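You operate a simulated robot arm through the tools that you are given. There is no shell and no other tool. Be economical: measure what you need, move in short steps, check, and stop when the job is done.

You are at the controls of a simulated robot arm. One attempt, no reset.

TASK
Close the blower corner: flow 0, blower and light off, R120 in the teal tray, R75 under the cover.
Fine: don't touch the glass.

The check looks at the end state, three seconds after you hand in, the way a careful person would. Anything else that was tipped, shoved, dropped, spilled or broken makes it a failure. Lids that push on must go on centred and level and be pressed home; caps that screw on are set level and turned clockwise until they are tight.

THE ROBOT
A 7-joint arm with a two-finger gripper on a trunk, on a base that drives. Base frame: it is fixed to the floor where the robot stands at the start and does not move with it; the origin is under the middle of the robot, x ahead of it, y to its left, z up; the surface under the hand at the start is at about z = 850. Units: mm, rad, N and s.
With the tool pointing down near the work surface it reaches from about 100 to 540 mm from the robot's upright axis, wherever it stands. Its first joint turns from -2.496 to 2.496 rad. Places, roughly: blower start key [600, -200, 900]; blower switch [400, -200, 900]; flow knob [500, -200, 900]; light plate switch [900, -200, 900]. Payload 1.47 kg.
Tool frame: the origin (TCP) lies between the finger pads and is the grasp point; the fingertips stand 16 mm ahead of it; z points along the fingers, y is the line along which they close. The gripper opens to 87 mm. The gripper's body begins 55 mm behind the TCP.
Orientation is that of the tool frame in the base frame, as a unit quaternion [w, x, y, z]. With the fingers straight down and closing along the base's y, the tool's x points along the base's -x, its y along +y and its z along -z.

THE INTERFACE
- The arm moves only by the tool apply_moves. Its argument "moves" is a list of rows, each a list of 3 entries, a list of its own where there are three numbers: the turn, a rotation vector about the base's x, y, z in degrees, then the shift along the base's x, y, z in m, then the opening in per cent of the stroke, from 0 (shut) to 100 (fully open). In form: [[[wx, wy, wz], [dx, dy, dz], gripper], ...]. A call has 1 to 12 rows; each row shifts and turns the commanded pose from where the row before left it. Rows are played at 5 a second. More than 50 mm and 0.15 rad between two rows, or a gripper value outside its range, and nothing of the call is played. Where a pose cannot be reached the arm comes as near as it can. A force on the tool above 40 N (or 10 N above the force at the start of the call, whichever is more), or a blocked arm, ends the call early, and 0.2 s more pass. Each finger travels about 45 mm/s and halts on what it meets, pressing with about 23 N; the grip force reading is that of the motor and also rises with nothing between the fingers. The clock runs only during rows and for 0.2 s after the last one: add rows that do not move to give the fingers time. It gives the time, the measured TCP pose, the force on the tool (base axes), the opening and the grip force at its end, in the units of the frame above (readings bear some noise), with the torque about the TCP (base axes, N m) and any sound that the robot's microphone picked up.
- Cameras (640 x 400 px; columns grow to the right, rows downward): "scene" is now at [123.7, -12.3, 1574.8]; the picture's right is [-0.25, -0.97, 0.00], its down [-0.90, 0.23, -0.36] and it looks along [0.35, -0.09, -0.93] (base axes); focal length 238 px, centre (320, 200). "wrist" rides on the gripper at [73, 12, -90] in the tool frame; the picture's right is [-0.16, 0.99, 0.00], its down [-0.72, -0.12, -0.68] and it looks along [-0.67, -0.11, 0.73] (tool axes); focal length 247 px, centre (320, 200). There is no depth. A picture from a camera that has moved, and an enlarged one, comes with that camera's place and axes in the base frame and with its lens.
- get_image(camera): a new picture of that camera. No time passes.
- move_column(by): slides the trunk up (or, below 0, down) by that many mm; the arm and the scene camera ride with it, the base frame stays. It gives what a move gives, with no picture.
- base_move(legs): drives the robot by 1 to 6 legs, each [ahead, left, turn to the left] in mm, mm and rad, along the robot's own axes; the way and the turn of a leg run together, so that a leg with both is an arc; at most 1500 mm and 3.142 rad a leg. The arm and the cameras ride along, it lands a little off, and it stops where it bumps. It gives what a move gives.
- aim_head(pan, tilt): turns the head with the scene camera to pan (to the left, within 1.501 rad either way) and tilt (down, from -0.506 to 1.204), counted from straight ahead of the robot. It gives what a move gives.
- zoom(camera, box): a new picture of the part [left, top, right, bottom] of that camera's present view, enlarged. No time passes.
- job_done(): hands the job in; it is judged then, once.

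Go step by step. Nothing tells you exact positions but the pictures and the camera data: compare them with the known pose of the tool, close in by small moves and look again before you grip or let go. The budget is 120 turns and 98 pictures, counting those below and the enlarged ones. Unless the task says otherwise, let go and move clear before handing in, and close with one line.

The tools are called after "Emit:" as a command line: name --argument value ..., lists and objects as JSON in quotes. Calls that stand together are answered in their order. apply_moves: Moves the arm, as the interface text tells. Its arguments: {"type":"object","properties":{"moves":{"type":"array"}},"required":["moves"]} The other tools are called the same way: move_column (by) slides the trunk up or down; base_move (legs) drives the base; aim_head (pan, tilt) turns the head that bears the scene camera; get_image (camera) takes a picture; zoom (camera, box) takes an enlarged picture of a part of a camera's view; job_done () hands the job in.

At the start:

```text
time: 0.0
tool_pos: [493.4, 68.5, 1224.5]
ee_rot: [0.0, 0.001, 1.0, 0.0]
wrist_force: [-1.0, -0.1, 0.8]
wrist_torque: [0.0, -0.01, -0.03]
opening: 86.8
finger_force: 0.0
trunk travel left (down, up): [-939.0, 301.0]
robot x, y, heading: [0.3, -0.8, 0.005]
head pan, tilt: [-0.251, 1.201]
```

scene: 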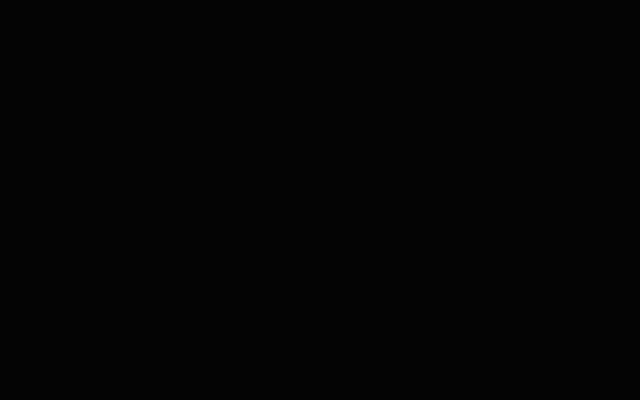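
wrist: 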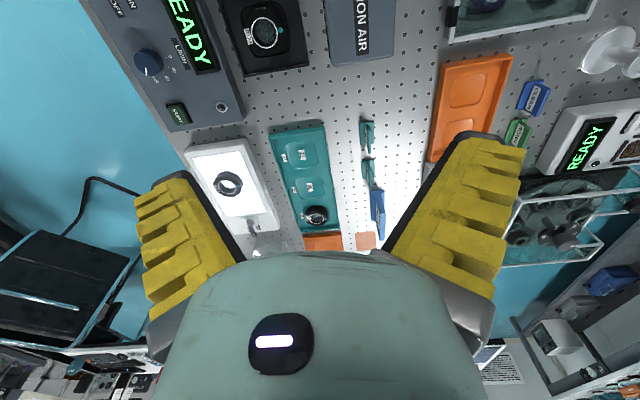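

The scene picture is black, while the wrist camera shows a blower unit, a light plate, a teal tray and other items. I'll look at both again, with the head turned to see whether it is blocked.

Emit:
aim_head --pan -0.3 --tilt 0.8

Emit:
get_image --camera "scene"

Emit:
zoom --camera "wrist" --box '[80, 0, 400, 200]'

Emit:
zoom --camera "wrist" --box '[320, 0, 640, 200]'

```text
time: 0.9
tool_pos: [494.6, 67.0, 1223.6]
ee_rot: [0.0, 0.001, 1.0, 0.0]
wrist_force: [-0.2, 0.6, -0.8]
wrist_torque: [0.03, 0.01, -0.01]
opening: 87.4
finger_force: 0.0
trunk travel left (down, up): [-939.0, 301.0]
robot x, y, heading: [3.8, 0.8, -0.002]
head pan, tilt: [-0.3, 0.799]
```

```text
95 pictures are left
camera scene: at [146.5, -22.2, 1602.5], right [-0.3, -0.96, 0.0], down [-0.69, 0.21, -0.7], along [0.67, -0.21, -0.72], focal length 238 px, centre (320, 200)
```

scene: 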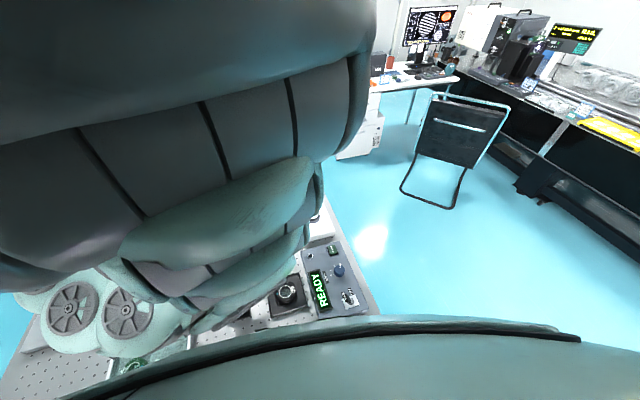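

```text
2.00 times, centred on (240, 100) of wrist
camera zoom: at [421.9, 81.1, 1312.5], right [0.16, 0.99, 0.0], down [0.72, -0.12, 0.68], along [0.67, -0.11, -0.73], focal length 494 px, centre (480, 400)
```

zoom: 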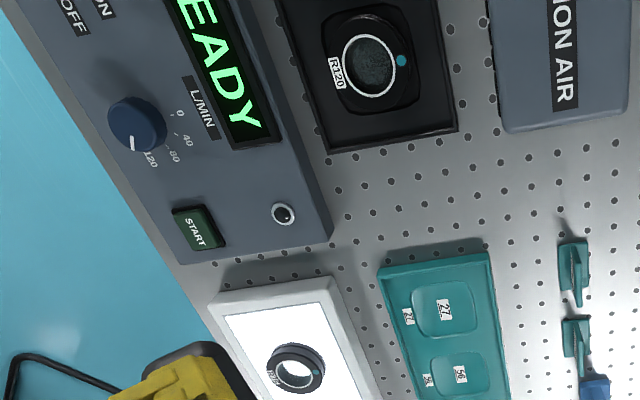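

```text
2.00 times, centred on (480, 100) of wrist
camera zoom: at [421.9, 81.1, 1312.5], right [0.16, 0.99, 0.0], down [0.72, -0.12, 0.68], along [0.67, -0.11, -0.73], focal length 494 px, centre (0, 400)
```

zoom: 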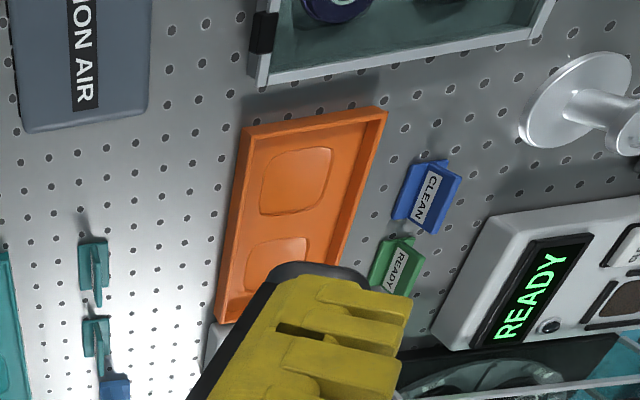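

The wrist picture is upside down: its top is near the robot. I take R120 to be on a black stand near (476,-12), R75 on the light plate near (742,-187) and the teal tray near (727,-7). I'll move the hand back and right for a better view.

Emit:
apply_moves --moves '[[[0, 0, 0], [-0.025, -0.036, 0.0], 100], [[0, 0, 0], [-0.025, -0.036, 0.0], 100], [[0, 0, 0], [-0.025, -0.036, 0.0], 100], [[0, 0, 0], [-0.025, -0.036, 0.0], 100], [[0, 0, 0], [-0.025, -0.036, 0], 100], [[0, 0, 0], [-0.025, -0.036, 0], 100]]'

Emit:
get_image --camera "wrist"

Emit:
zoom --camera "wrist" --box '[200, 0, 440, 150]'

Emit:
get_image --camera "scene"

```text
time: 2.3
tool_pos: [473.0, -96.5, 1243.1]
ee_rot: [-0.001, 0.0, 1.0, -0.001]
wrist_force: [0.1, 0.9, 0.1]
wrist_torque: [0.0, 0.0, 0.01]
opening: 86.7
finger_force: 0.1
out of reach, approached as far as the arm can: row 1, 2, 3, 4, 5, 6
trunk travel left (down, up): [-939.0, 301.0]
robot x, y, heading: [4.0, 1.0, -0.001]
head pan, tilt: [-0.3, 0.799]
```

```text
92 pictures are left
camera wrist: at [399.4, -84.0, 1332.3], right [0.16, 0.99, 0.0], down [0.73, -0.11, 0.68], along [0.67, -0.11, -0.73], focal length 247 px, centre (320, 200)
```

wrist: 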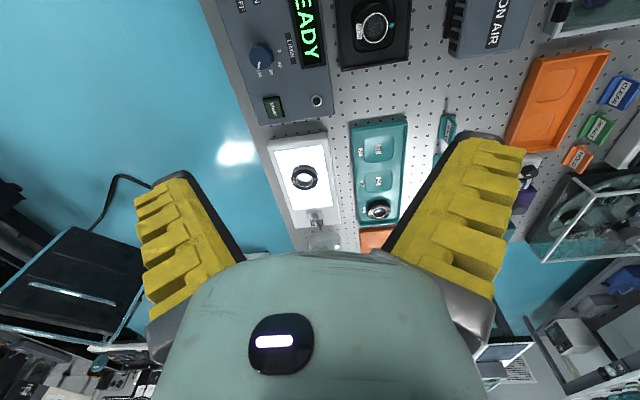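

```text
2.67 times, centred on (320, 75) of wrist
camera zoom: at [399.4, -84.0, 1332.3], right [0.16, 0.99, 0.0], down [0.73, -0.11, 0.68], along [0.67, -0.11, -0.73], focal length 659 px, centre (320, 533)
```

zoom: 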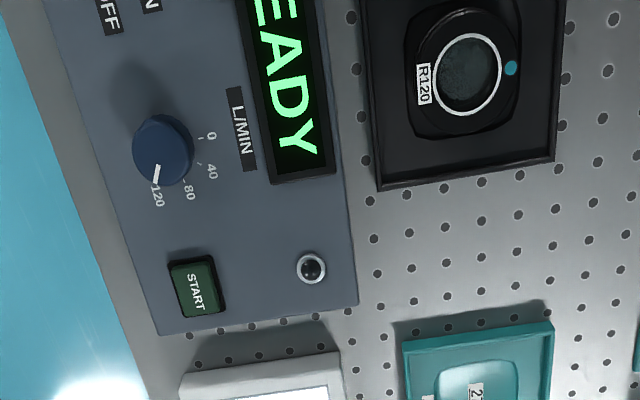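

```text
90 pictures are left
camera scene: at [146.6, -22.2, 1602.5], right [-0.3, -0.96, 0.0], down [-0.68, 0.21, -0.7], along [0.67, -0.21, -0.72], focal length 238 px, centre (320, 200)
```

scene: 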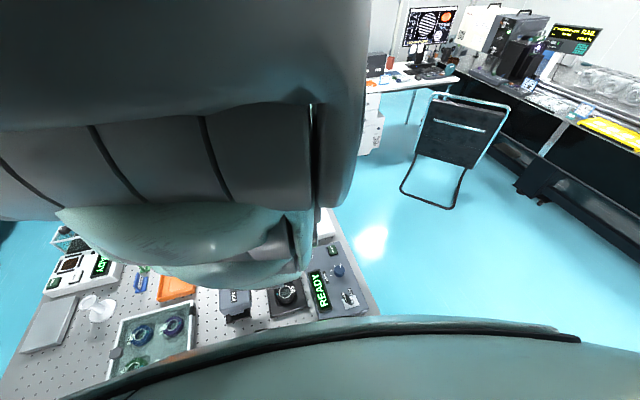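

The glass case on the left holds other rings, and I haven't identified the cover yet. I'll drive back for an overview.

Emit:
base_move --legs '[[-350, 0, 0]]'

Emit:
aim_head --pan 0.0 --tilt 0.7

Emit:
get_image --camera "scene"

Emit:
get_image --camera "wrist"

```text
time: 4.5
tool_pos: [123.7, -97.5, 1242.6]
ee_rot: [-0.001, 0.003, 1.0, -0.001]
wrist_force: [-0.8, -0.5, -0.6]
wrist_torque: [0.02, -0.02, 0.03]
opening: 86.9
finger_force: 0.1
trunk travel left (down, up): [-939.0, 301.0]
robot x, y, heading: [-346.7, 0.1, -0.005]
head pan, tilt: [-0.3, 0.799]
```

```text
time: 5.3
tool_pos: [124.0, -97.8, 1242.7]
ee_rot: [-0.001, 0.002, 1.0, -0.001]
wrist_force: [0.3, 0.7, 0.0]
wrist_torque: [0.0, 0.01, -0.01]
opening: 87.1
finger_force: 0.1
trunk travel left (down, up): [-939.0, 301.0]
robot x, y, heading: [-349.0, 1.4, -0.006]
head pan, tilt: [0.0, 0.7]
```

```text
89 pictures are left
camera scene: at [-193.1, 1.6, 1610.7], right [0.0, -1.0, 0.0], down [-0.64, 0.0, -0.76], along [0.76, 0.0, -0.64], focal length 238 px, centre (320, 200)
```

scene: 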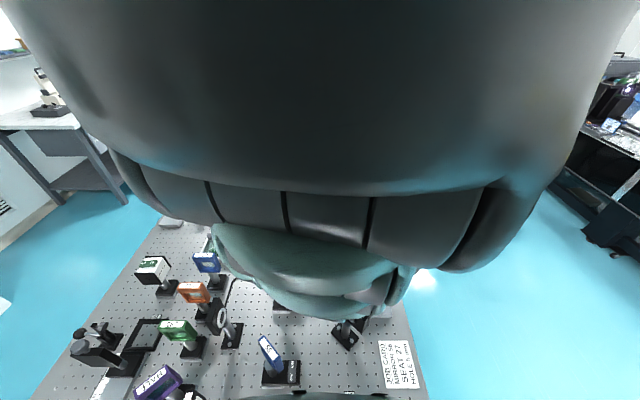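

```text
88 pictures are left
camera wrist: at [51.7, -84.6, 1332.3], right [0.16, 0.99, 0.0], down [0.72, -0.12, 0.68], along [0.67, -0.11, -0.73], focal length 247 px, centre (320, 200)
```

wrist: 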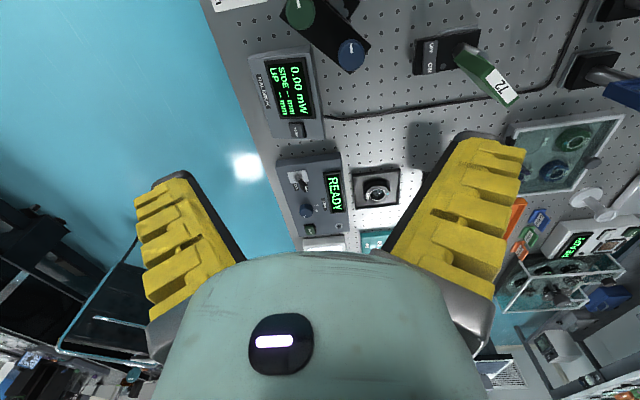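

The robot seems free to travel along the bench. I'll drive ahead until the hand is over the light plate and tray, looking on the way.

Emit:
base_move --legs '[[450, 0, 0]]'

Emit:
get_image --camera "wrist"

Emit:
get_image --camera "scene"

```text
time: 8.1
tool_pos: [575.5, -101.1, 1242.8]
ee_rot: [-0.001, 0.003, 1.0, -0.002]
wrist_force: [0.2, -0.2, -0.1]
wrist_torque: [0.02, 0.01, -0.04]
opening: 87.1
finger_force: 0.1
trunk travel left (down, up): [-939.0, 301.0]
robot x, y, heading: [104.6, -5.0, -0.004]
head pan, tilt: [0.0, 0.7]
```

```text
87 pictures are left
camera wrist: at [503.6, -87.2, 1332.3], right [0.16, 0.99, 0.0], down [0.72, -0.12, 0.68], along [0.67, -0.11, -0.73], focal length 247 px, centre (320, 200)
```

wrist: 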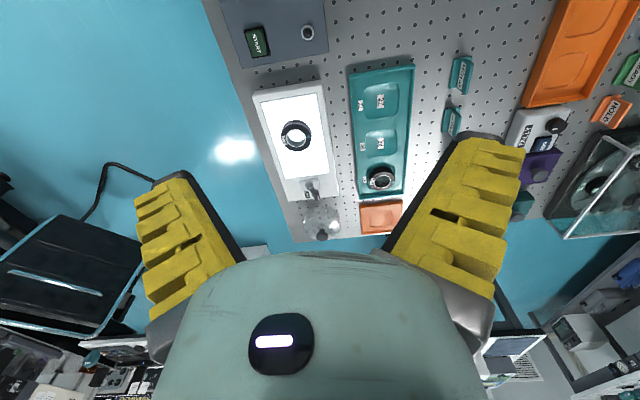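

```text
86 pictures are left
camera scene: at [258.9, -0.6, 1610.8], right [-0.01, -1.0, 0.0], down [-0.64, 0.0, -0.76], along [0.76, 0.0, -0.64], focal length 238 px, centre (320, 200)
```

scene: 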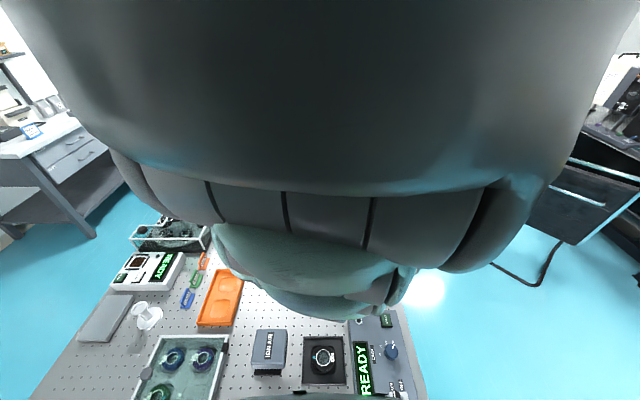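

R75 is on the light plate, and a clear covered thing with a dark knob sits behind it. I'll zoom in.

Emit:
zoom --camera "wrist" --box '[250, 60, 442, 180]'

Emit:
zoom --camera "wrist" --box '[250, 150, 410, 250]'

Emit:
zoom --camera "wrist" --box '[430, 0, 640, 240]'

Emit:
zoom --camera "scene" --box '[60, 200, 300, 400]'

```text
3.33 times, centred on (346, 120) of wrist
camera zoom: at [503.6, -87.2, 1332.3], right [0.16, 0.99, 0.0], down [0.72, -0.12, 0.68], along [0.67, -0.11, -0.73], focal length 823 px, centre (233, 467)
```

zoom: 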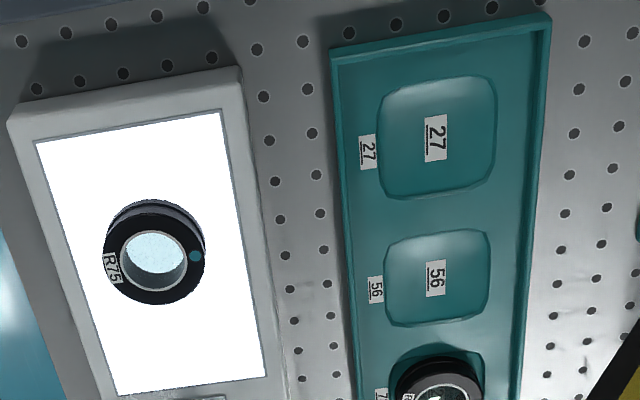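

```text
4.00 times, centred on (330, 200) of wrist
camera zoom: at [503.6, -87.2, 1332.3], right [0.16, 0.99, 0.0], down [0.72, -0.12, 0.68], along [0.67, -0.11, -0.73], focal length 988 px, centre (280, 200)
```

zoom: 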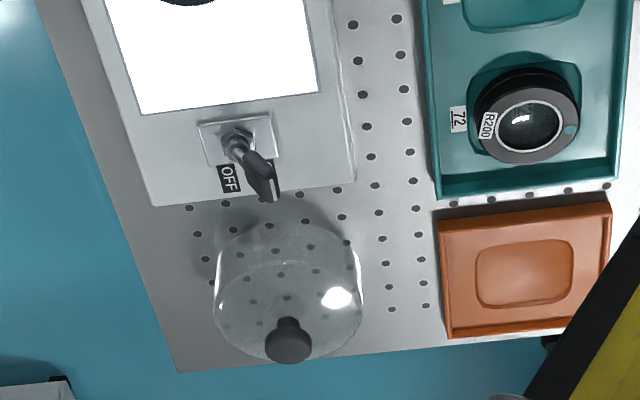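

```text
1.67 times, centred on (535, 120) of wrist
camera zoom: at [503.6, -87.2, 1332.3], right [0.16, 0.99, 0.0], down [0.72, -0.12, 0.68], along [0.67, -0.11, -0.73], focal length 412 px, centre (-38, 333)
```

zoom: 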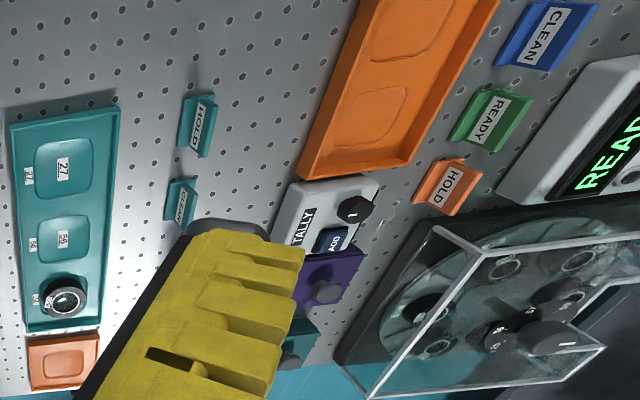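

```text
2.00 times, centred on (180, 300) of scene
camera zoom: at [258.9, -0.6, 1610.8], right [-0.01, -1.0, 0.0], down [-0.64, 0.0, -0.76], along [0.76, 0.0, -0.64], focal length 475 px, centre (600, 0)
```

zoom: 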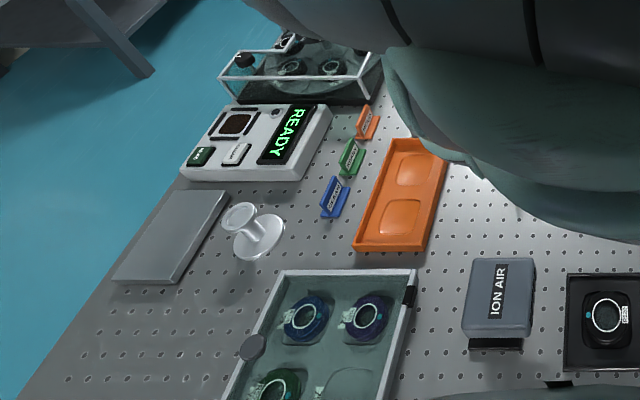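

The clear bell with the dark knob, near (1000,-170), is the cover. R200 sits in pocket 72 of the teal tray, and pockets 27 and 56 are free. I'll start with the blower panel and bring the hand over the flow knob.

Emit:
apply_moves --moves '[[[0, 0, 0], [-0.014, -0.016, -0.04], 100], [[0, 0, 0], [-0.014, -0.016, -0.04], 100], [[0, 0, 0], [-0.014, -0.016, -0.04], 100], [[0, 0, 0], [-0.014, -0.016, -0.04], 100], [[0, 0, 0], [-0.014, -0.016, -0.04], 100], [[0, 0, 0], [-0.014, -0.016, -0.04], 100]]'

Emit:
get_image --camera "wrist"

Emit:
get_image --camera "scene"

```text
time: 9.5
tool_pos: [491.1, -197.4, 1003.3]
ee_rot: [-0.001, 0.004, 1.0, -0.001]
wrist_force: [0.6, -0.2, -0.1]
wrist_torque: [0.01, 0.01, 0.05]
opening: 87.0
finger_force: 0.1
trunk travel left (down, up): [-939.0, 301.0]
robot x, y, heading: [103.3, -5.5, -0.007]
head pan, tilt: [0.0, 0.7]
```

```text
81 pictures are left
camera wrist: at [419.6, -184.5, 1091.9], right [0.17, 0.99, 0.0], down [0.72, -0.12, 0.68], along [0.67, -0.12, -0.73], focal length 247 px, centre (320, 200)
```

wrist: 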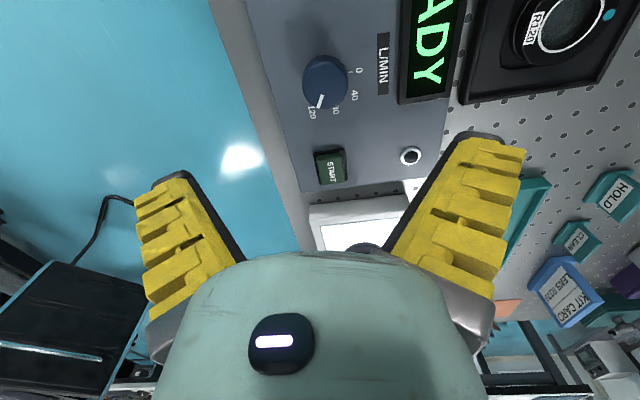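

```text
80 pictures are left
camera scene: at [258.9, -0.6, 1610.8], right [-0.01, -1.0, 0.0], down [-0.64, 0.0, -0.76], along [0.76, 0.0, -0.64], focal length 238 px, centre (320, 200)
```

scene: 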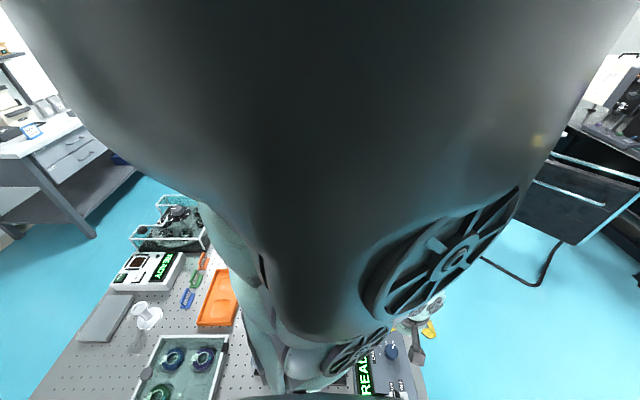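

There's a kit card with writing on it, so I'll read it.

Emit:
zoom --camera "wrist" --box '[520, 230, 616, 330]'

Emit:
zoom --camera "wrist" --box '[240, 0, 480, 200]'

```text
4.00 times, centred on (568, 280) of wrist
camera zoom: at [419.6, -184.5, 1091.9], right [0.17, 0.99, 0.0], down [0.72, -0.12, 0.68], along [0.67, -0.12, -0.73], focal length 988 px, centre (-672, -120)
```

zoom: 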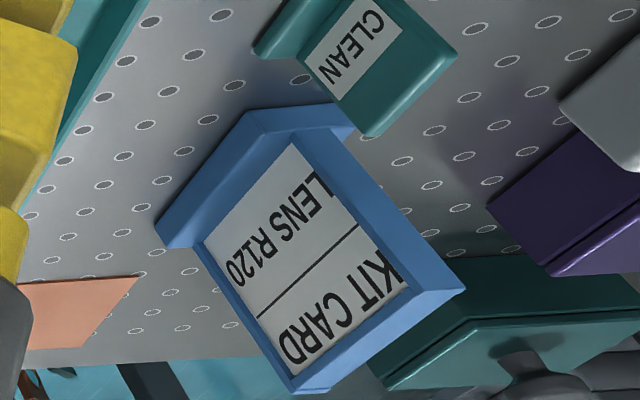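

```text
2.00 times, centred on (360, 100) of wrist
camera zoom: at [419.6, -184.5, 1091.9], right [0.17, 0.99, 0.0], down [0.72, -0.12, 0.68], along [0.67, -0.12, -0.73], focal length 494 px, centre (240, 400)
```

zoom: 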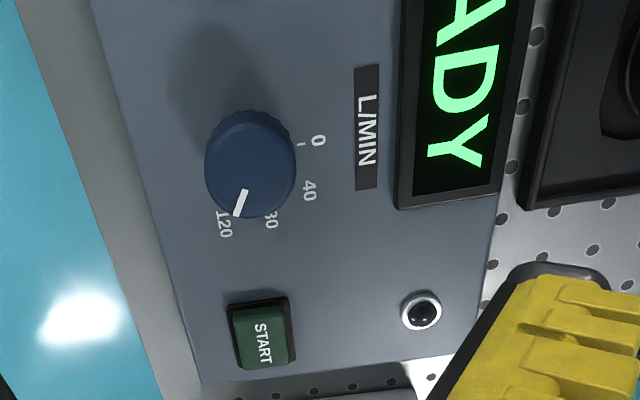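

The card belongs to another job. The knob is near (478,-193) with its top at about z 898, pointing at 120; 0 lies about 100° counterclockwise from there. I'll pre-turn the hand by -48°, part-close it and descend above the knob.

Emit:
apply_moves --moves '[[[0, 0, -8], [-0.002, 0.001, -0.01], 57], [[0, 0, -8], [-0.002, 0.001, -0.01], 57], [[0, 0, -8], [-0.002, 0.001, -0.01], 57], [[0, 0, -8], [-0.002, 0.001, -0.01], 57], [[0, 0, -8], [-0.003, 0, -0.01], 57], [[0, 0, -8], [-0.002, 0, -0.01], 57], [[0, 0, 0], [0, 0, 0], 57]]'

Emit:
get_image --camera "wrist"

```text
time: 11.1
tool_pos: [478.3, -193.2, 944.2]
ee_rot: [-0.002, 0.411, 0.912, -0.001]
wrist_force: [0.0, -0.9, -0.5]
wrist_torque: [0.0, -0.01, 0.0]
opening: 55.1
finger_force: 3.1
trunk travel left (down, up): [-939.0, 301.0]
robot x, y, heading: [101.3, -5.6, -0.006]
head pan, tilt: [0.0, 0.7]
```

```text
77 pictures are left
camera wrist: at [440.7, -129.1, 1032.5], right [0.84, 0.54, 0.0], down [0.39, -0.62, 0.68], along [0.36, -0.57, -0.73], focal length 247 px, centre (320, 200)
```

wrist: 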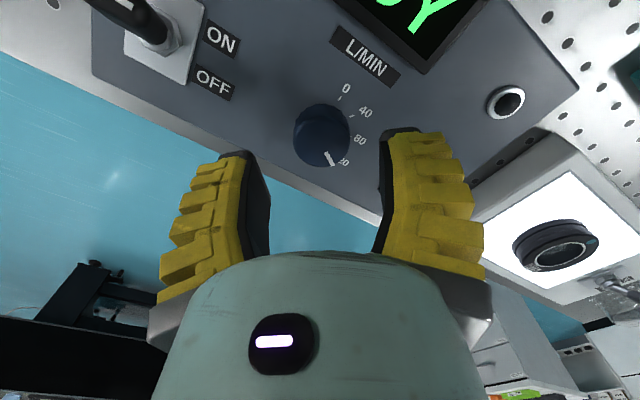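

Refined estimate: the knob centre is about (485,-193). I'll shift over, descend to grip height and close.

Emit:
apply_moves --moves '[[[0, 0, 0], [0.0065, 0, -0.01], 57], [[0, 0, 0], [0, 0, -0.015], 57], [[0, 0, 0], [0, 0, -0.015], 57], [[0, 0, 0], [0, 0, 0], 57]]'

Emit:
get_image --camera "wrist"

```text
time: 12.1
tool_pos: [485.9, -192.4, 903.1]
ee_rot: [-0.001, 0.411, 0.912, 0.0]
wrist_force: [-0.5, 0.8, 0.3]
wrist_torque: [-0.01, 0.0, 0.01]
opening: 55.1
finger_force: 4.1
trunk travel left (down, up): [-939.0, 301.0]
robot x, y, heading: [105.6, -0.9, -0.005]
head pan, tilt: [0.0, 0.7]
```

```text
76 pictures are left
camera wrist: at [447.1, -129.7, 992.1], right [0.84, 0.54, 0.0], down [0.4, -0.62, 0.68], along [0.36, -0.57, -0.73], focal length 247 px, centre (320, 200)
```

wrist: 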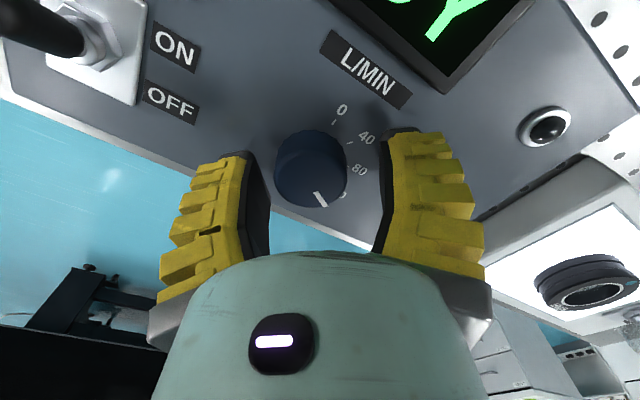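

The knob lies between the fingers, a few mm off centre. I'll correct that, go 4 mm lower, and close.

Emit:
apply_moves --moves '[[[0, 0, 0], [-0.002, -0.0015, -0.004], 57], [[0, 0, 0], [0, 0, 0], 45], [[0, 0, 0], [0, 0, 0], 35], [[0, 0, 0], [0, 0, 0], 25], [[0, 0, 0], [0, 0, 0], 25]]'

Emit:
get_image --camera "wrist"

```text
time: 13.3
tool_pos: [483.6, -195.5, 898.8]
ee_rot: [-0.002, 0.41, 0.912, 0.0]
wrist_force: [-3.9, 0.6, 11.8]
wrist_torque: [0.48, 0.38, -0.02]
opening: 29.1
finger_force: 29.8
trunk travel left (down, up): [-939.0, 301.0]
robot x, y, heading: [102.7, -2.4, -0.007]
head pan, tilt: [0.0, 0.7]
```

```text
75 pictures are left
camera wrist: at [444.1, -131.7, 988.7], right [0.84, 0.54, 0.0], down [0.4, -0.62, 0.68], along [0.36, -0.57, -0.73], focal length 247 px, centre (320, 200)
```

wrist: 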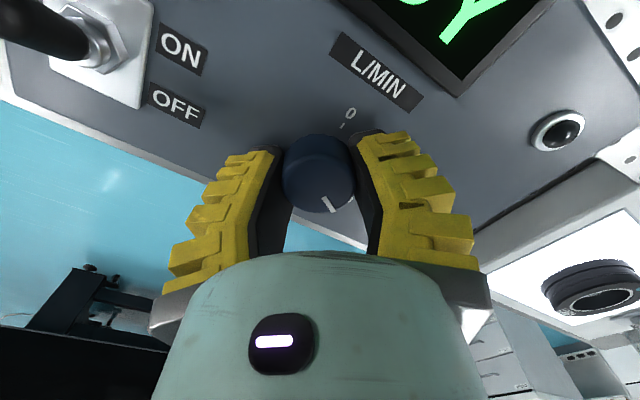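

I have the knob at 29 mm with some contact force under the tips. I'll lift 1.5 mm and turn it counterclockwise by 96°.

Emit:
apply_moves --moves '[[[0, 0, 8], [0, 0, 0.0015], 25], [[0, 0, 8], [0, 0, 0], 25], [[0, 0, 8], [0, 0, 0], 25], [[0, 0, 8], [0, 0, 0], 25], [[0, 0, 8], [0, 0, 0], 25], [[0, 0, 8], [0, 0, 0], 25], [[0, 0, 8], [0, 0, 0], 25], [[0, 0, 8], [0, 0, 0], 25], [[0, 0, 8], [0, 0, 0], 25], [[0, 0, 8], [0, 0, 0], 25], [[0, 0, 8], [0, 0, 0], 25], [[0, 0, 8], [0, 0, 0], 25]]'

Emit:
get_image --camera "wrist"

```text
time: 15.9
tool_pos: [480.8, -191.5, 900.1]
ee_rot: [-0.001, -0.405, 0.914, 0.001]
wrist_force: [-7.3, 9.7, 10.0]
wrist_torque: [0.14, 0.19, -0.01]
opening: 24.5
finger_force: 29.6
trunk travel left (down, up): [-939.0, 301.0]
robot x, y, heading: [102.0, 0.4, -0.007]
head pan, tilt: [0.0, 0.7]
```

```text
74 pictures are left
camera wrist: at [424.7, -236.7, 988.8], right [-0.63, 0.78, 0.0], down [0.57, 0.46, 0.68], along [0.53, 0.42, -0.73], focal length 247 px, centre (320, 200)
```

wrist: 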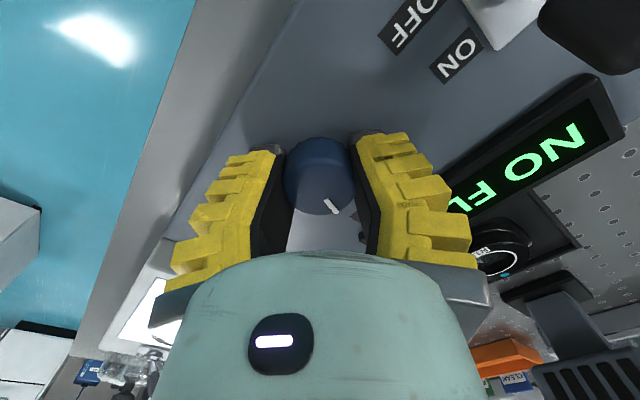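

The display now starts with "NO FL…" (no flow). I'll release, rise and inspect.

Emit:
apply_moves --moves '[[[0, 0, 0], [0, 0, 0], 40], [[0, 0, 0], [0, 0, 0], 57], [[0, 0, 0], [0, 0, 0], 57], [[0, 0, 0], [0, 0, 0.04], 57], [[0, 0, -8], [0, 0, 0.04], 57], [[0, 0, -8], [0, 0, 0.0], 57], [[0, 0, -8], [0, 0, 0.0], 57], [[0, 0, -8], [0, 0, 0], 57], [[0, 0, -8], [0, 0, 0], 57], [[0, 0, -8], [0, 0, 0], 57]]'

Emit:
get_image --camera "wrist"

Emit:
zoom --camera "wrist" --box '[240, 0, 480, 150]'

```text
time: 18.1
tool_pos: [484.8, -193.8, 980.6]
ee_rot: [-0.001, 0.005, 1.0, -0.002]
wrist_force: [0.2, -0.2, 0.1]
wrist_torque: [-0.03, 0.01, 0.01]
opening: 55.0
finger_force: 4.1
trunk travel left (down, up): [-939.0, 301.0]
robot x, y, heading: [104.1, -2.3, -0.005]
head pan, tilt: [0.0, 0.7]
```

```text
73 pictures are left
camera wrist: at [411.5, -180.5, 1069.8], right [0.17, 0.99, 0.0], down [0.72, -0.12, 0.68], along [0.67, -0.12, -0.73], focal length 247 px, centre (320, 200)
```

wrist: 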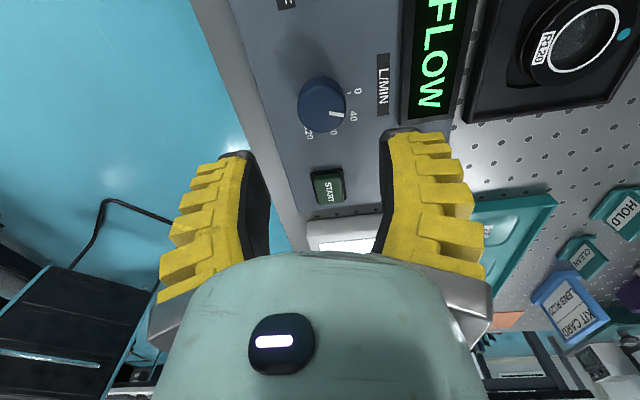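

```text
2.67 times, centred on (360, 75) of wrist
camera zoom: at [411.5, -180.5, 1069.8], right [0.17, 0.99, 0.0], down [0.72, -0.12, 0.68], along [0.67, -0.12, -0.73], focal length 659 px, centre (213, 533)
```

zoom: 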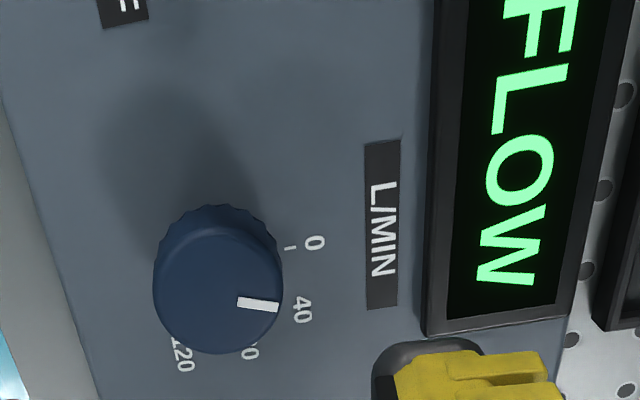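

The knob slipped and stands near 25–30, so about 25–28° remains. I'll regrip centred and a bit lower, then turn again.

Emit:
apply_moves --moves '[[[0, 0, -8], [-0.001, 0.001, -0.04], 57], [[0, 0, -6], [0, 0, -0.03], 57], [[0, 0, 0], [0, 0, -0.012], 57], [[0, 0, 0], [0, 0, 0], 45], [[0, 0, 0], [0, 0, 0], 35], [[0, 0, 0], [0, 0, 0], 22], [[0, 0, 0], [0, 0, 0], 22]]'

Emit:
zoom --camera "wrist" --box '[200, 50, 440, 250]'

```text
time: 19.7
tool_pos: [481.9, -192.6, 899.4]
ee_rot: [-0.002, 0.126, 0.992, -0.002]
wrist_force: [-2.6, 0.9, 11.0]
wrist_torque: [0.19, 0.57, -0.03]
opening: 28.4
finger_force: 29.7
trunk travel left (down, up): [-939.0, 301.0]
robot x, y, heading: [101.9, -2.1, -0.01]
head pan, tilt: [0.0, 0.7]
```

```text
2.00 times, centred on (320, 150) of wrist
camera zoom: at [415.8, -162.4, 988.4], right [0.4, 0.92, 0.0], down [0.68, -0.29, 0.68], along [0.62, -0.27, -0.74], focal length 494 px, centre (320, 300)
```

zoom: 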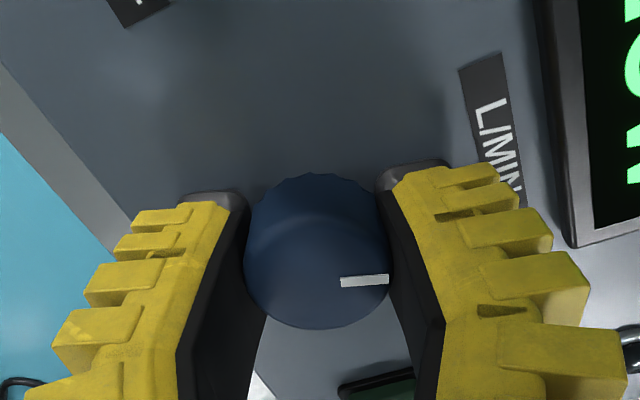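

The knob is well centred now. I'll turn it 28° counterclockwise and look.

Emit:
apply_moves --moves '[[[0, 0, 7], [0, 0, 0], 22], [[0, 0, 7], [0, 0, 0], 22], [[0, 0, 7], [0, 0, 0], 22], [[0, 0, 7], [0, 0, 0], 22], [[0, 0, 0], [0, 0, 0], 22]]'

Emit:
zoom --camera "wrist" --box '[200, 50, 440, 250]'

```text
time: 20.9
tool_pos: [480.8, -192.7, 897.3]
ee_rot: [-0.003, -0.119, 0.993, -0.001]
wrist_force: [-6.7, 0.4, 2.4]
wrist_torque: [0.0, 0.0, -0.14]
opening: 23.8
finger_force: 30.3
trunk travel left (down, up): [-939.0, 301.0]
robot x, y, heading: [99.4, -3.5, -0.007]
head pan, tilt: [0.0, 0.7]
```

```text
2.00 times, centred on (320, 150) of wrist
camera zoom: at [408.1, -197.4, 987.4], right [-0.08, 1.0, 0.0], down [0.73, 0.06, 0.68], along [0.68, 0.05, -0.74], focal length 494 px, centre (320, 300)
```

zoom: 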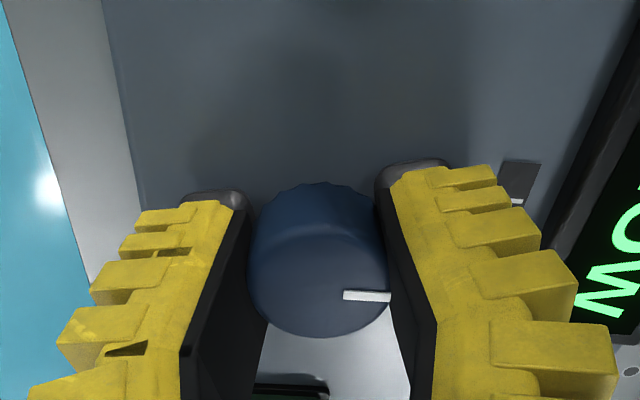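

I'll release and check the pointer.

Emit:
apply_moves --moves '[[[0, 0, 0], [0, 0, 0], 40], [[0, 0, 0], [0, 0, 0], 57], [[0, 0, 0], [0, 0, 0], 57], [[0, 0, -7], [0, 0, 0.04], 57], [[0, 0, -7], [0, 0, 0.04], 57], [[0, 0, 0], [0, 0, 0.0], 57]]'

Emit:
zoom --camera "wrist" --box '[240, 0, 480, 150]'

```text
time: 22.3
tool_pos: [481.0, -192.4, 979.8]
ee_rot: [-0.002, 0.005, 1.0, 0.0]
wrist_force: [-0.3, 0.4, 0.2]
wrist_torque: [0.02, -0.02, 0.01]
opening: 54.7
finger_force: 4.1
trunk travel left (down, up): [-939.0, 301.0]
robot x, y, heading: [101.0, -4.2, -0.006]
head pan, tilt: [0.0, 0.7]
```

```text
2.67 times, centred on (360, 75) of wrist
camera zoom: at [409.1, -179.3, 1068.4], right [0.17, 0.99, 0.0], down [0.73, -0.12, 0.68], along [0.67, -0.11, -0.74], focal length 659 px, centre (213, 533)
```

zoom: 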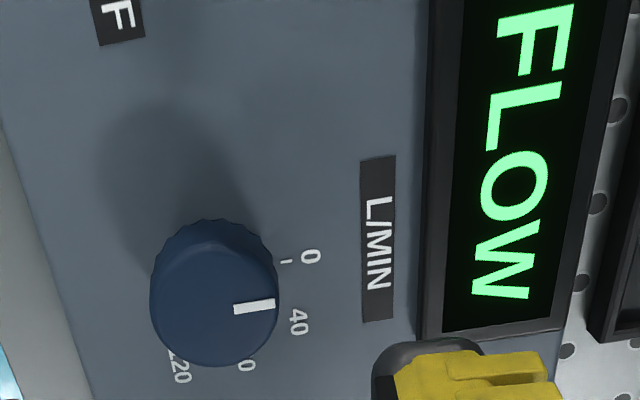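

The pointer is close to 0, maybe 8–10° short, but this oblique view is hard to read. I'll yaw the hand so the camera looks along the line of the 0 tick.

Emit:
apply_moves --moves '[[[0, 0, -8.2], [0.0, 0, 0.003], 57], [[0, 0, -8.2], [0.001, 0, 0.003], 57], [[0, 0, -8.2], [0, 0, 0.003], 57], [[0, 0, -8.2], [0.001, 0, 0], 57], [[0, 0, -8.2], [0, 0, 0], 57], [[0, 0, -8.2], [0.001, 0, 0], 57], [[0, 0, -8.2], [0, 0, 0], 57], [[0, 0, -8.2], [0, 0, 0], 57], [[0, 0, -8.2], [0, 0, 0], 57], [[0, 0, -8.2], [0, 0, 0], 57], [[0, 0, -8.2], [0, 0, 0], 57]]'

Emit:
zoom --camera "wrist" --box '[200, 0, 440, 150]'

```text
time: 24.7
tool_pos: [486.3, -193.3, 988.4]
ee_rot: [-0.002, 0.711, 0.703, 0.001]
wrist_force: [-0.4, -0.2, 0.8]
wrist_torque: [-0.02, -0.04, 0.04]
opening: 54.9
finger_force: 3.8
trunk travel left (down, up): [-939.0, 301.0]
robot x, y, heading: [102.9, -1.9, -0.007]
head pan, tilt: [0.0, 0.7]
```

```text
2.67 times, centred on (320, 75) of wrist
camera zoom: at [498.8, -119.3, 1077.0], right [0.99, -0.17, 0.0], down [-0.12, -0.72, 0.68], along [-0.12, -0.67, -0.73], focal length 659 px, centre (320, 533)
```

zoom: 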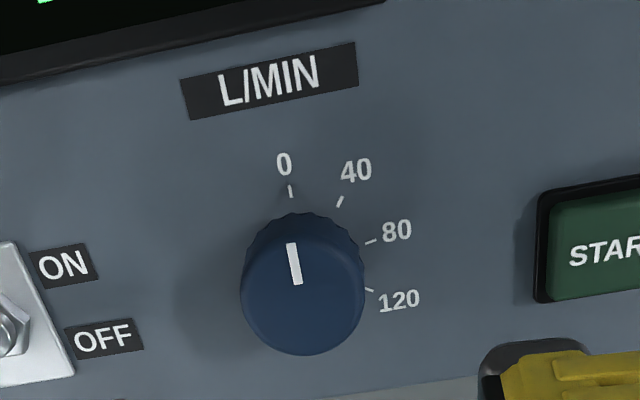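

In this view the pointer lines up with the 0 tick. Next is the toggle, so I'll look at the whole view.

Emit:
get_image --camera "wrist"

```text
67 pictures are left
camera wrist: at [498.8, -119.3, 1077.0], right [0.99, -0.17, 0.0], down [-0.12, -0.72, 0.68], along [-0.12, -0.67, -0.73], focal length 247 px, centre (320, 200)
```

wrist: 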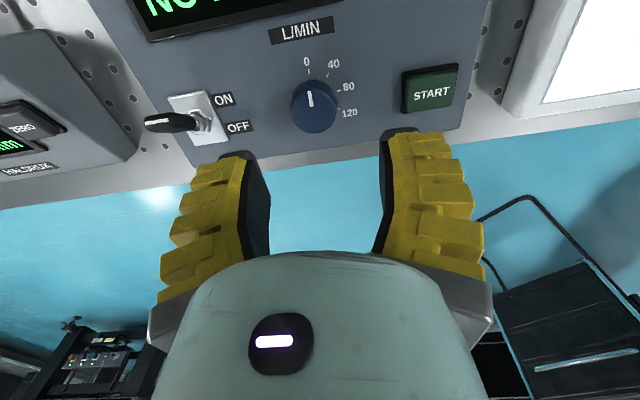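

The lever tilts toward +y (ON), with its pivot near (390,-191) and tip near (387,-168,940). I'll close the fingers, yaw back and move to its +y side.

Emit:
apply_moves --moves '[[[0, 0, 8.2], [-0.009, 0.005, 0.0], 0], [[0, 0, 8.2], [-0.009, 0.005, 0.0], 0], [[0, 0, 8.2], [-0.009, 0.005, 0.0], 0], [[0, 0, 8.2], [-0.009, 0.005, 0.0], 0], [[0, 0, 8.2], [-0.009, 0.005, 0.0], 0], [[0, 0, 8.2], [-0.009, 0.005, 0.0], 0], [[0, 0, 8.2], [-0.009, 0.005, 0.0], 0], [[0, 0, 8.2], [-0.009, 0.005, 0.0], 0], [[0, 0, 8.2], [-0.009, 0.005, 0.0], 0], [[0, 0, 8.2], [-0.009, 0.005, 0.0], 0], [[0, 0, 8.2], [-0.008, 0.003, 0.0], 0]]'

Emit:
get_image --camera "wrist"

```text
time: 27.1
tool_pos: [387.9, -138.9, 987.8]
ee_rot: [-0.002, 0.001, 1.0, 0.0]
wrist_force: [-0.2, -0.2, -0.1]
wrist_torque: [0.02, 0.02, 0.0]
opening: 0.0
finger_force: 23.2
trunk travel left (down, up): [-939.0, 301.0]
robot x, y, heading: [101.1, -1.0, -0.009]
head pan, tilt: [0.0, 0.7]
```

```text
66 pictures are left
camera wrist: at [314.9, -126.9, 1077.0], right [0.16, 0.99, 0.0], down [0.73, -0.12, 0.68], along [0.67, -0.11, -0.73], focal length 247 px, centre (320, 200)
```

wrist: 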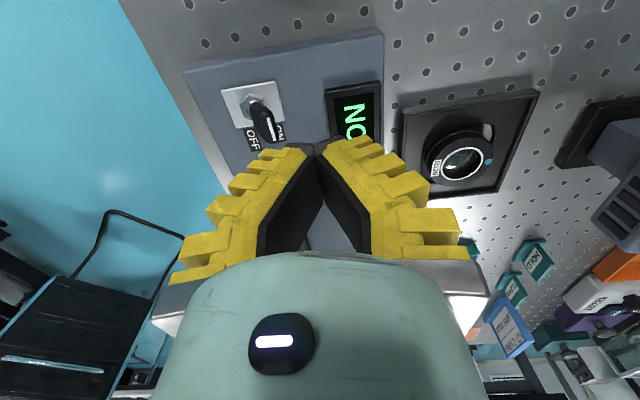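

The lever tip is at about (386,-167,940). I'll go down on its +y side and push toward -y.

Emit:
apply_moves --moves '[[[0, 0, 0], [-0.003, 0, -0.022], 0], [[0, 0, 0], [0, 0, -0.022], 0], [[0, 0, 0], [0, -0.01, 0], 0], [[0, 0, 0], [0, -0.01, 0], 0], [[0, 0, 0], [0, -0.01, 0], 0], [[0, 0, 0], [0, -0.01, 0], 0], [[0, 0, 0], [0, -0.008, 0], 0], [[0, 0, 0], [0, -0.006, 0], 0]]'

Emit:
get_image --camera "wrist"

```text
time: 28.3
tool_pos: [383.7, -170.4, 946.2]
ee_rot: [-0.003, 0.001, 1.0, -0.002]
wrist_force: [-3.7, 5.5, 33.1]
wrist_torque: [-0.46, -0.07, -0.03]
opening: 0.2
finger_force: 23.0
trunk travel left (down, up): [-939.0, 301.0]
robot x, y, heading: [106.2, -1.6, -0.008]
head pan, tilt: [0.0, 0.7]
stopped in row 6: the force on the tool passed its limit at 44 N (the readings are from after the stop); the commanded pose is now the measured one
```

```text
65 pictures are left
camera wrist: at [312.3, -157.6, 1034.7], right [0.16, 0.99, 0.0], down [0.73, -0.12, 0.68], along [0.67, -0.11, -0.74], focal length 247 px, centre (320, 200)
```

wrist: 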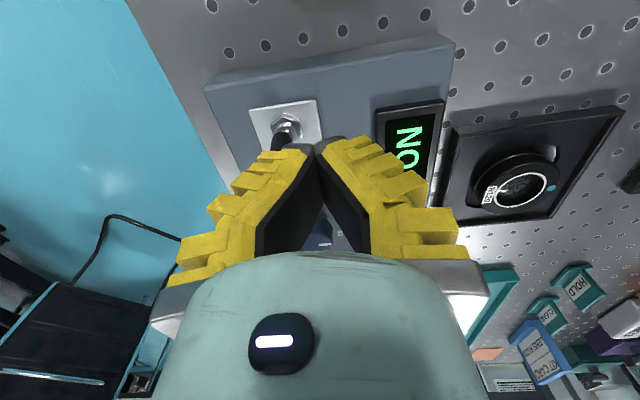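

The fingertips rode onto the lever's end, so I need to be lower. I'll back off +y and look.

Emit:
apply_moves --moves '[[[0, 0, 0], [0, 0.003, 0.015], 0], [[0, 0, 0], [0, 0.017, 0.005], 0], [[0, 0, 0], [0, 0.02, 0.0], 0]]'

Emit:
get_image --camera "wrist"

```text
time: 29.1
tool_pos: [386.1, -131.2, 964.9]
ee_rot: [0.0, 0.003, 1.0, -0.003]
wrist_force: [-1.2, 0.3, 0.0]
wrist_torque: [-0.03, 0.01, -0.02]
opening: 0.0
finger_force: 22.9
trunk travel left (down, up): [-939.0, 301.0]
robot x, y, heading: [104.2, 0.7, -0.001]
head pan, tilt: [0.0, 0.7]
```

```text
64 pictures are left
camera wrist: at [313.8, -118.3, 1054.0], right [0.16, 0.99, 0.0], down [0.72, -0.12, 0.68], along [0.67, -0.12, -0.73], focal length 247 px, centre (320, 200)
```

wrist: 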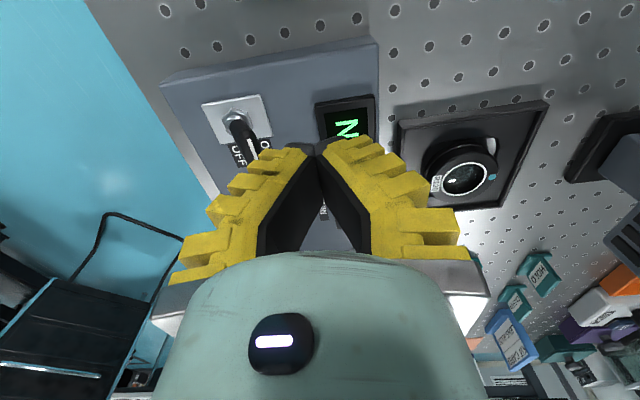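

The lever is still ON. I'll retry about 24 mm lower.

Emit:
apply_moves --moves '[[[0, 0, 0], [-0.001, -0.003, -0.022], 0], [[0, 0, 0], [0, -0.003, -0.022], 0], [[0, 0, 0], [0, -0.01, 0], 0], [[0, 0, 0], [0, -0.01, 0], 0], [[0, 0, 0], [0, -0.01, 0], 0], [[0, 0, 0], [0, -0.01, 0], 0], [[0, 0, 0], [0, -0.008, 0], 0], [[0, 0, 0], [0, -0.006, 0], 0]]'

Emit:
get_image --camera "wrist"

```text
time: 30.1
tool_pos: [382.3, -144.7, 920.9]
ee_rot: [-0.003, 0.005, 1.0, 0.008]
wrist_force: [-2.5, 15.4, 30.4]
wrist_torque: [-1.02, -0.19, 0.01]
opening: 0.0
finger_force: 23.1
trunk travel left (down, up): [-939.0, 301.0]
robot x, y, heading: [105.8, -3.4, -0.0]
head pan, tilt: [0.0, 0.7]
stopped in row 4: the force on the tool passed its limit at 48 N (the readings are from after the stop); the commanded pose is now the measured one
```

```text
63 pictures are left
camera wrist: at [310.6, -133.1, 1009.6], right [0.17, 0.99, 0.01], down [0.73, -0.13, 0.67], along [0.67, -0.1, -0.74], focal length 247 px, centre (320, 200)
```

wrist: 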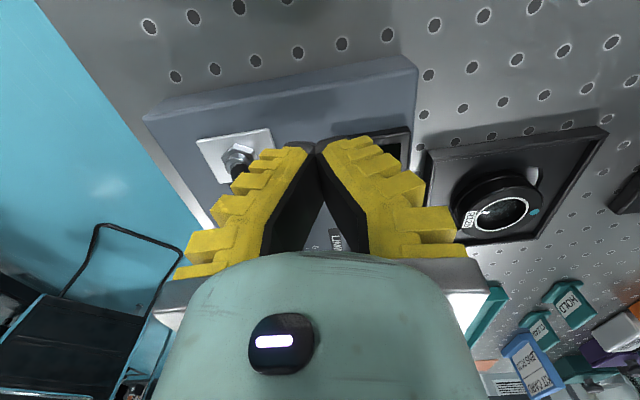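

The flare of the closed fingers caught the lever tip. Instead I'll straddle the lever with open fingers and push with the inside of the +y finger.

Emit:
apply_moves --moves '[[[0, 0, 0], [0, 0.012, 0.01], 0], [[0, 0, 0], [0.003, 0.0, 0.045], 46], [[0, 0, 0], [0, -0.018, 0.015], 46], [[0, 0, 0], [0, -0.018, 0.0], 46], [[0, 0, 0], [0, 0, 0], 46]]'

Emit:
get_image --camera "wrist"

```text
time: 31.3
tool_pos: [383.0, -172.9, 989.1]
ee_rot: [-0.005, 0.004, 1.0, 0.005]
wrist_force: [0.4, 0.0, 0.6]
wrist_torque: [0.03, -0.03, -0.01]
opening: 46.0
finger_force: 4.5
trunk travel left (down, up): [-939.0, 301.0]
robot x, y, heading: [104.4, -0.2, -0.009]
head pan, tilt: [0.0, 0.7]
```

```text
62 pictures are left
camera wrist: at [311.6, -160.4, 1078.8], right [0.17, 0.99, 0.01], down [0.73, -0.13, 0.67], along [0.66, -0.11, -0.74], focal length 247 px, centre (320, 200)
```

wrist: 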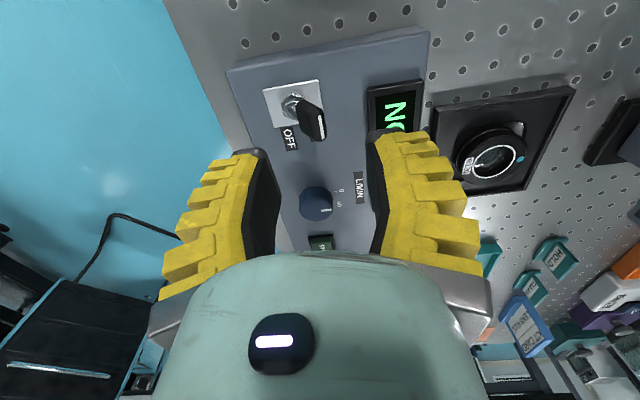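

The lever tip is between the fingers. I'll descend and sweep toward -y.

Emit:
apply_moves --moves '[[[0, 0, 0], [0, 0.002, -0.03], 46], [[0, 0, 0], [0, 0, -0.03], 46], [[0, 0, 0], [0, -0.01, 0], 46], [[0, 0, 0], [0, -0.01, 0], 46], [[0, 0, 0], [0, -0.01, 0], 46], [[0, 0, 0], [0, -0.01, 0], 46], [[0, 0, 0], [0, -0.008, 0], 46], [[0, 0, 0], [0, -0.006, 0], 46]]'

Emit:
get_image --camera "wrist"

```text
time: 33.1
tool_pos: [383.8, -223.0, 928.9]
ee_rot: [-0.005, 0.004, 1.0, 0.005]
wrist_force: [-0.2, -0.2, 0.8]
wrist_torque: [-0.01, 0.0, 0.04]
opening: 45.8
finger_force: 4.1
trunk travel left (down, up): [-939.0, 301.0]
robot x, y, heading: [103.7, -4.0, -0.006]
head pan, tilt: [0.0, 0.7]
```

```text
61 pictures are left
camera wrist: at [312.8, -212.6, 1019.3], right [0.17, 0.99, 0.01], down [0.73, -0.13, 0.67], along [0.67, -0.11, -0.74], focal length 247 px, centre (320, 200)
```

wrist: 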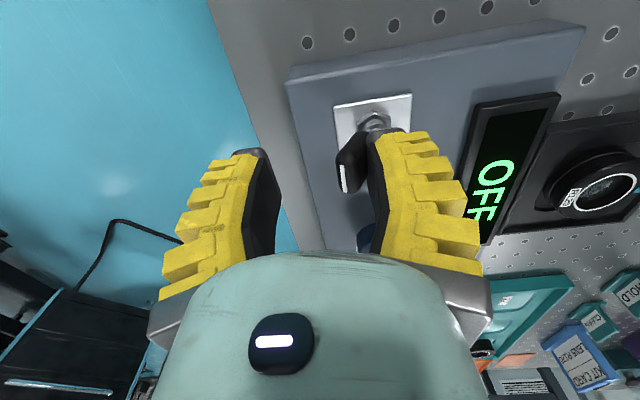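

The display reads OFF and the lever has flipped. I'll rise and go over to R120.

Emit:
apply_moves --moves '[[[0, 0, 0], [0, 0, 0.04], 46], [[0, 0, 0], [0, 0, 0.045], 46], [[0, 0, 0], [0.013, 0.035, 0.005], 100], [[0, 0, 0], [0.013, 0.035, 0.005], 100], [[0, 0, 0], [0.013, 0.035, 0.005], 100], [[0, 0, 0], [0.013, 0.035, 0.005], 100], [[0, 0, 0], [0.013, 0.035, 0.005], 100], [[0, 0, 0], [0.013, 0.035, 0], 100]]'

Emit:
get_image --camera "wrist"

```text
time: 34.9
tool_pos: [460.6, -74.4, 1045.3]
ee_rot: [0.015, 0.164, 0.986, -0.008]
wrist_force: [0.0, 0.3, 0.2]
wrist_torque: [-0.01, -0.02, 0.02]
opening: 86.9
finger_force: 0.0
trunk travel left (down, up): [-939.0, 301.0]
robot x, y, heading: [100.8, -2.0, -0.009]
head pan, tilt: [0.0, 0.7]
stopped in row 8: the arm was blocked; the commanded pose is now the measured one
```

```text
60 pictures are left
camera wrist: at [394.0, -37.3, 1132.0], right [0.47, 0.88, -0.01], down [0.63, -0.33, 0.71], along [0.62, -0.34, -0.71], focal length 247 px, centre (320, 200)
```

wrist: 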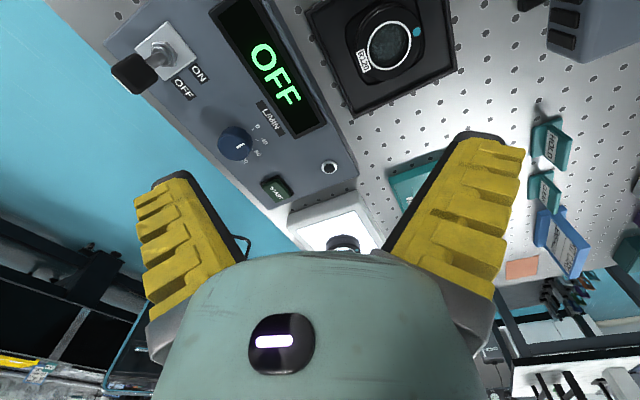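

The arm was blocked close to the body, so I'll back the base up by 90 mm and continue from there.

Emit:
base_move --legs '[[-90, 0, 0]]'

Emit:
apply_moves --moves '[[[0, 0, 0], [0.03, 0.01, 0], 100], [[0, 0, 0], [0.03, 0.01, 0], 100], [[0, 0, 6], [0.025, 0.01, 0], 100], [[0, 0, 6], [0.015, 0.01, 0], 100], [[0, 0, 6.5], [0, 0.01, 0], 100]]'

Emit:
get_image --camera "wrist"

```text
time: 36.0
tool_pos: [370.0, -73.8, 1045.2]
ee_rot: [0.015, 0.163, 0.986, -0.009]
wrist_force: [-0.1, -0.8, 0.8]
wrist_torque: [0.01, -0.01, -0.03]
opening: 87.0
finger_force: 0.0
trunk travel left (down, up): [-939.0, 301.0]
robot x, y, heading: [17.3, 0.1, -0.005]
head pan, tilt: [0.0, 0.7]
```

```text
time: 37.2
tool_pos: [471.5, -22.9, 1045.4]
ee_rot: [0.015, 0.001, 1.0, -0.007]
wrist_force: [0.3, 0.2, 0.4]
wrist_torque: [0.0, 0.01, 0.03]
opening: 86.7
finger_force: 0.0
trunk travel left (down, up): [-939.0, 301.0]
robot x, y, heading: [13.2, -0.8, -0.004]
head pan, tilt: [0.0, 0.7]
```

```text
59 pictures are left
camera wrist: at [395.2, -9.9, 1132.2], right [0.16, 0.99, -0.01], down [0.7, -0.11, 0.7], along [0.69, -0.12, -0.71], focal length 247 px, centre (320, 200)
```

wrist: 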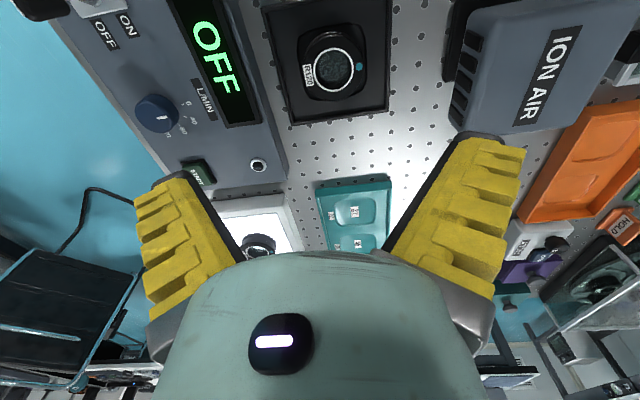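

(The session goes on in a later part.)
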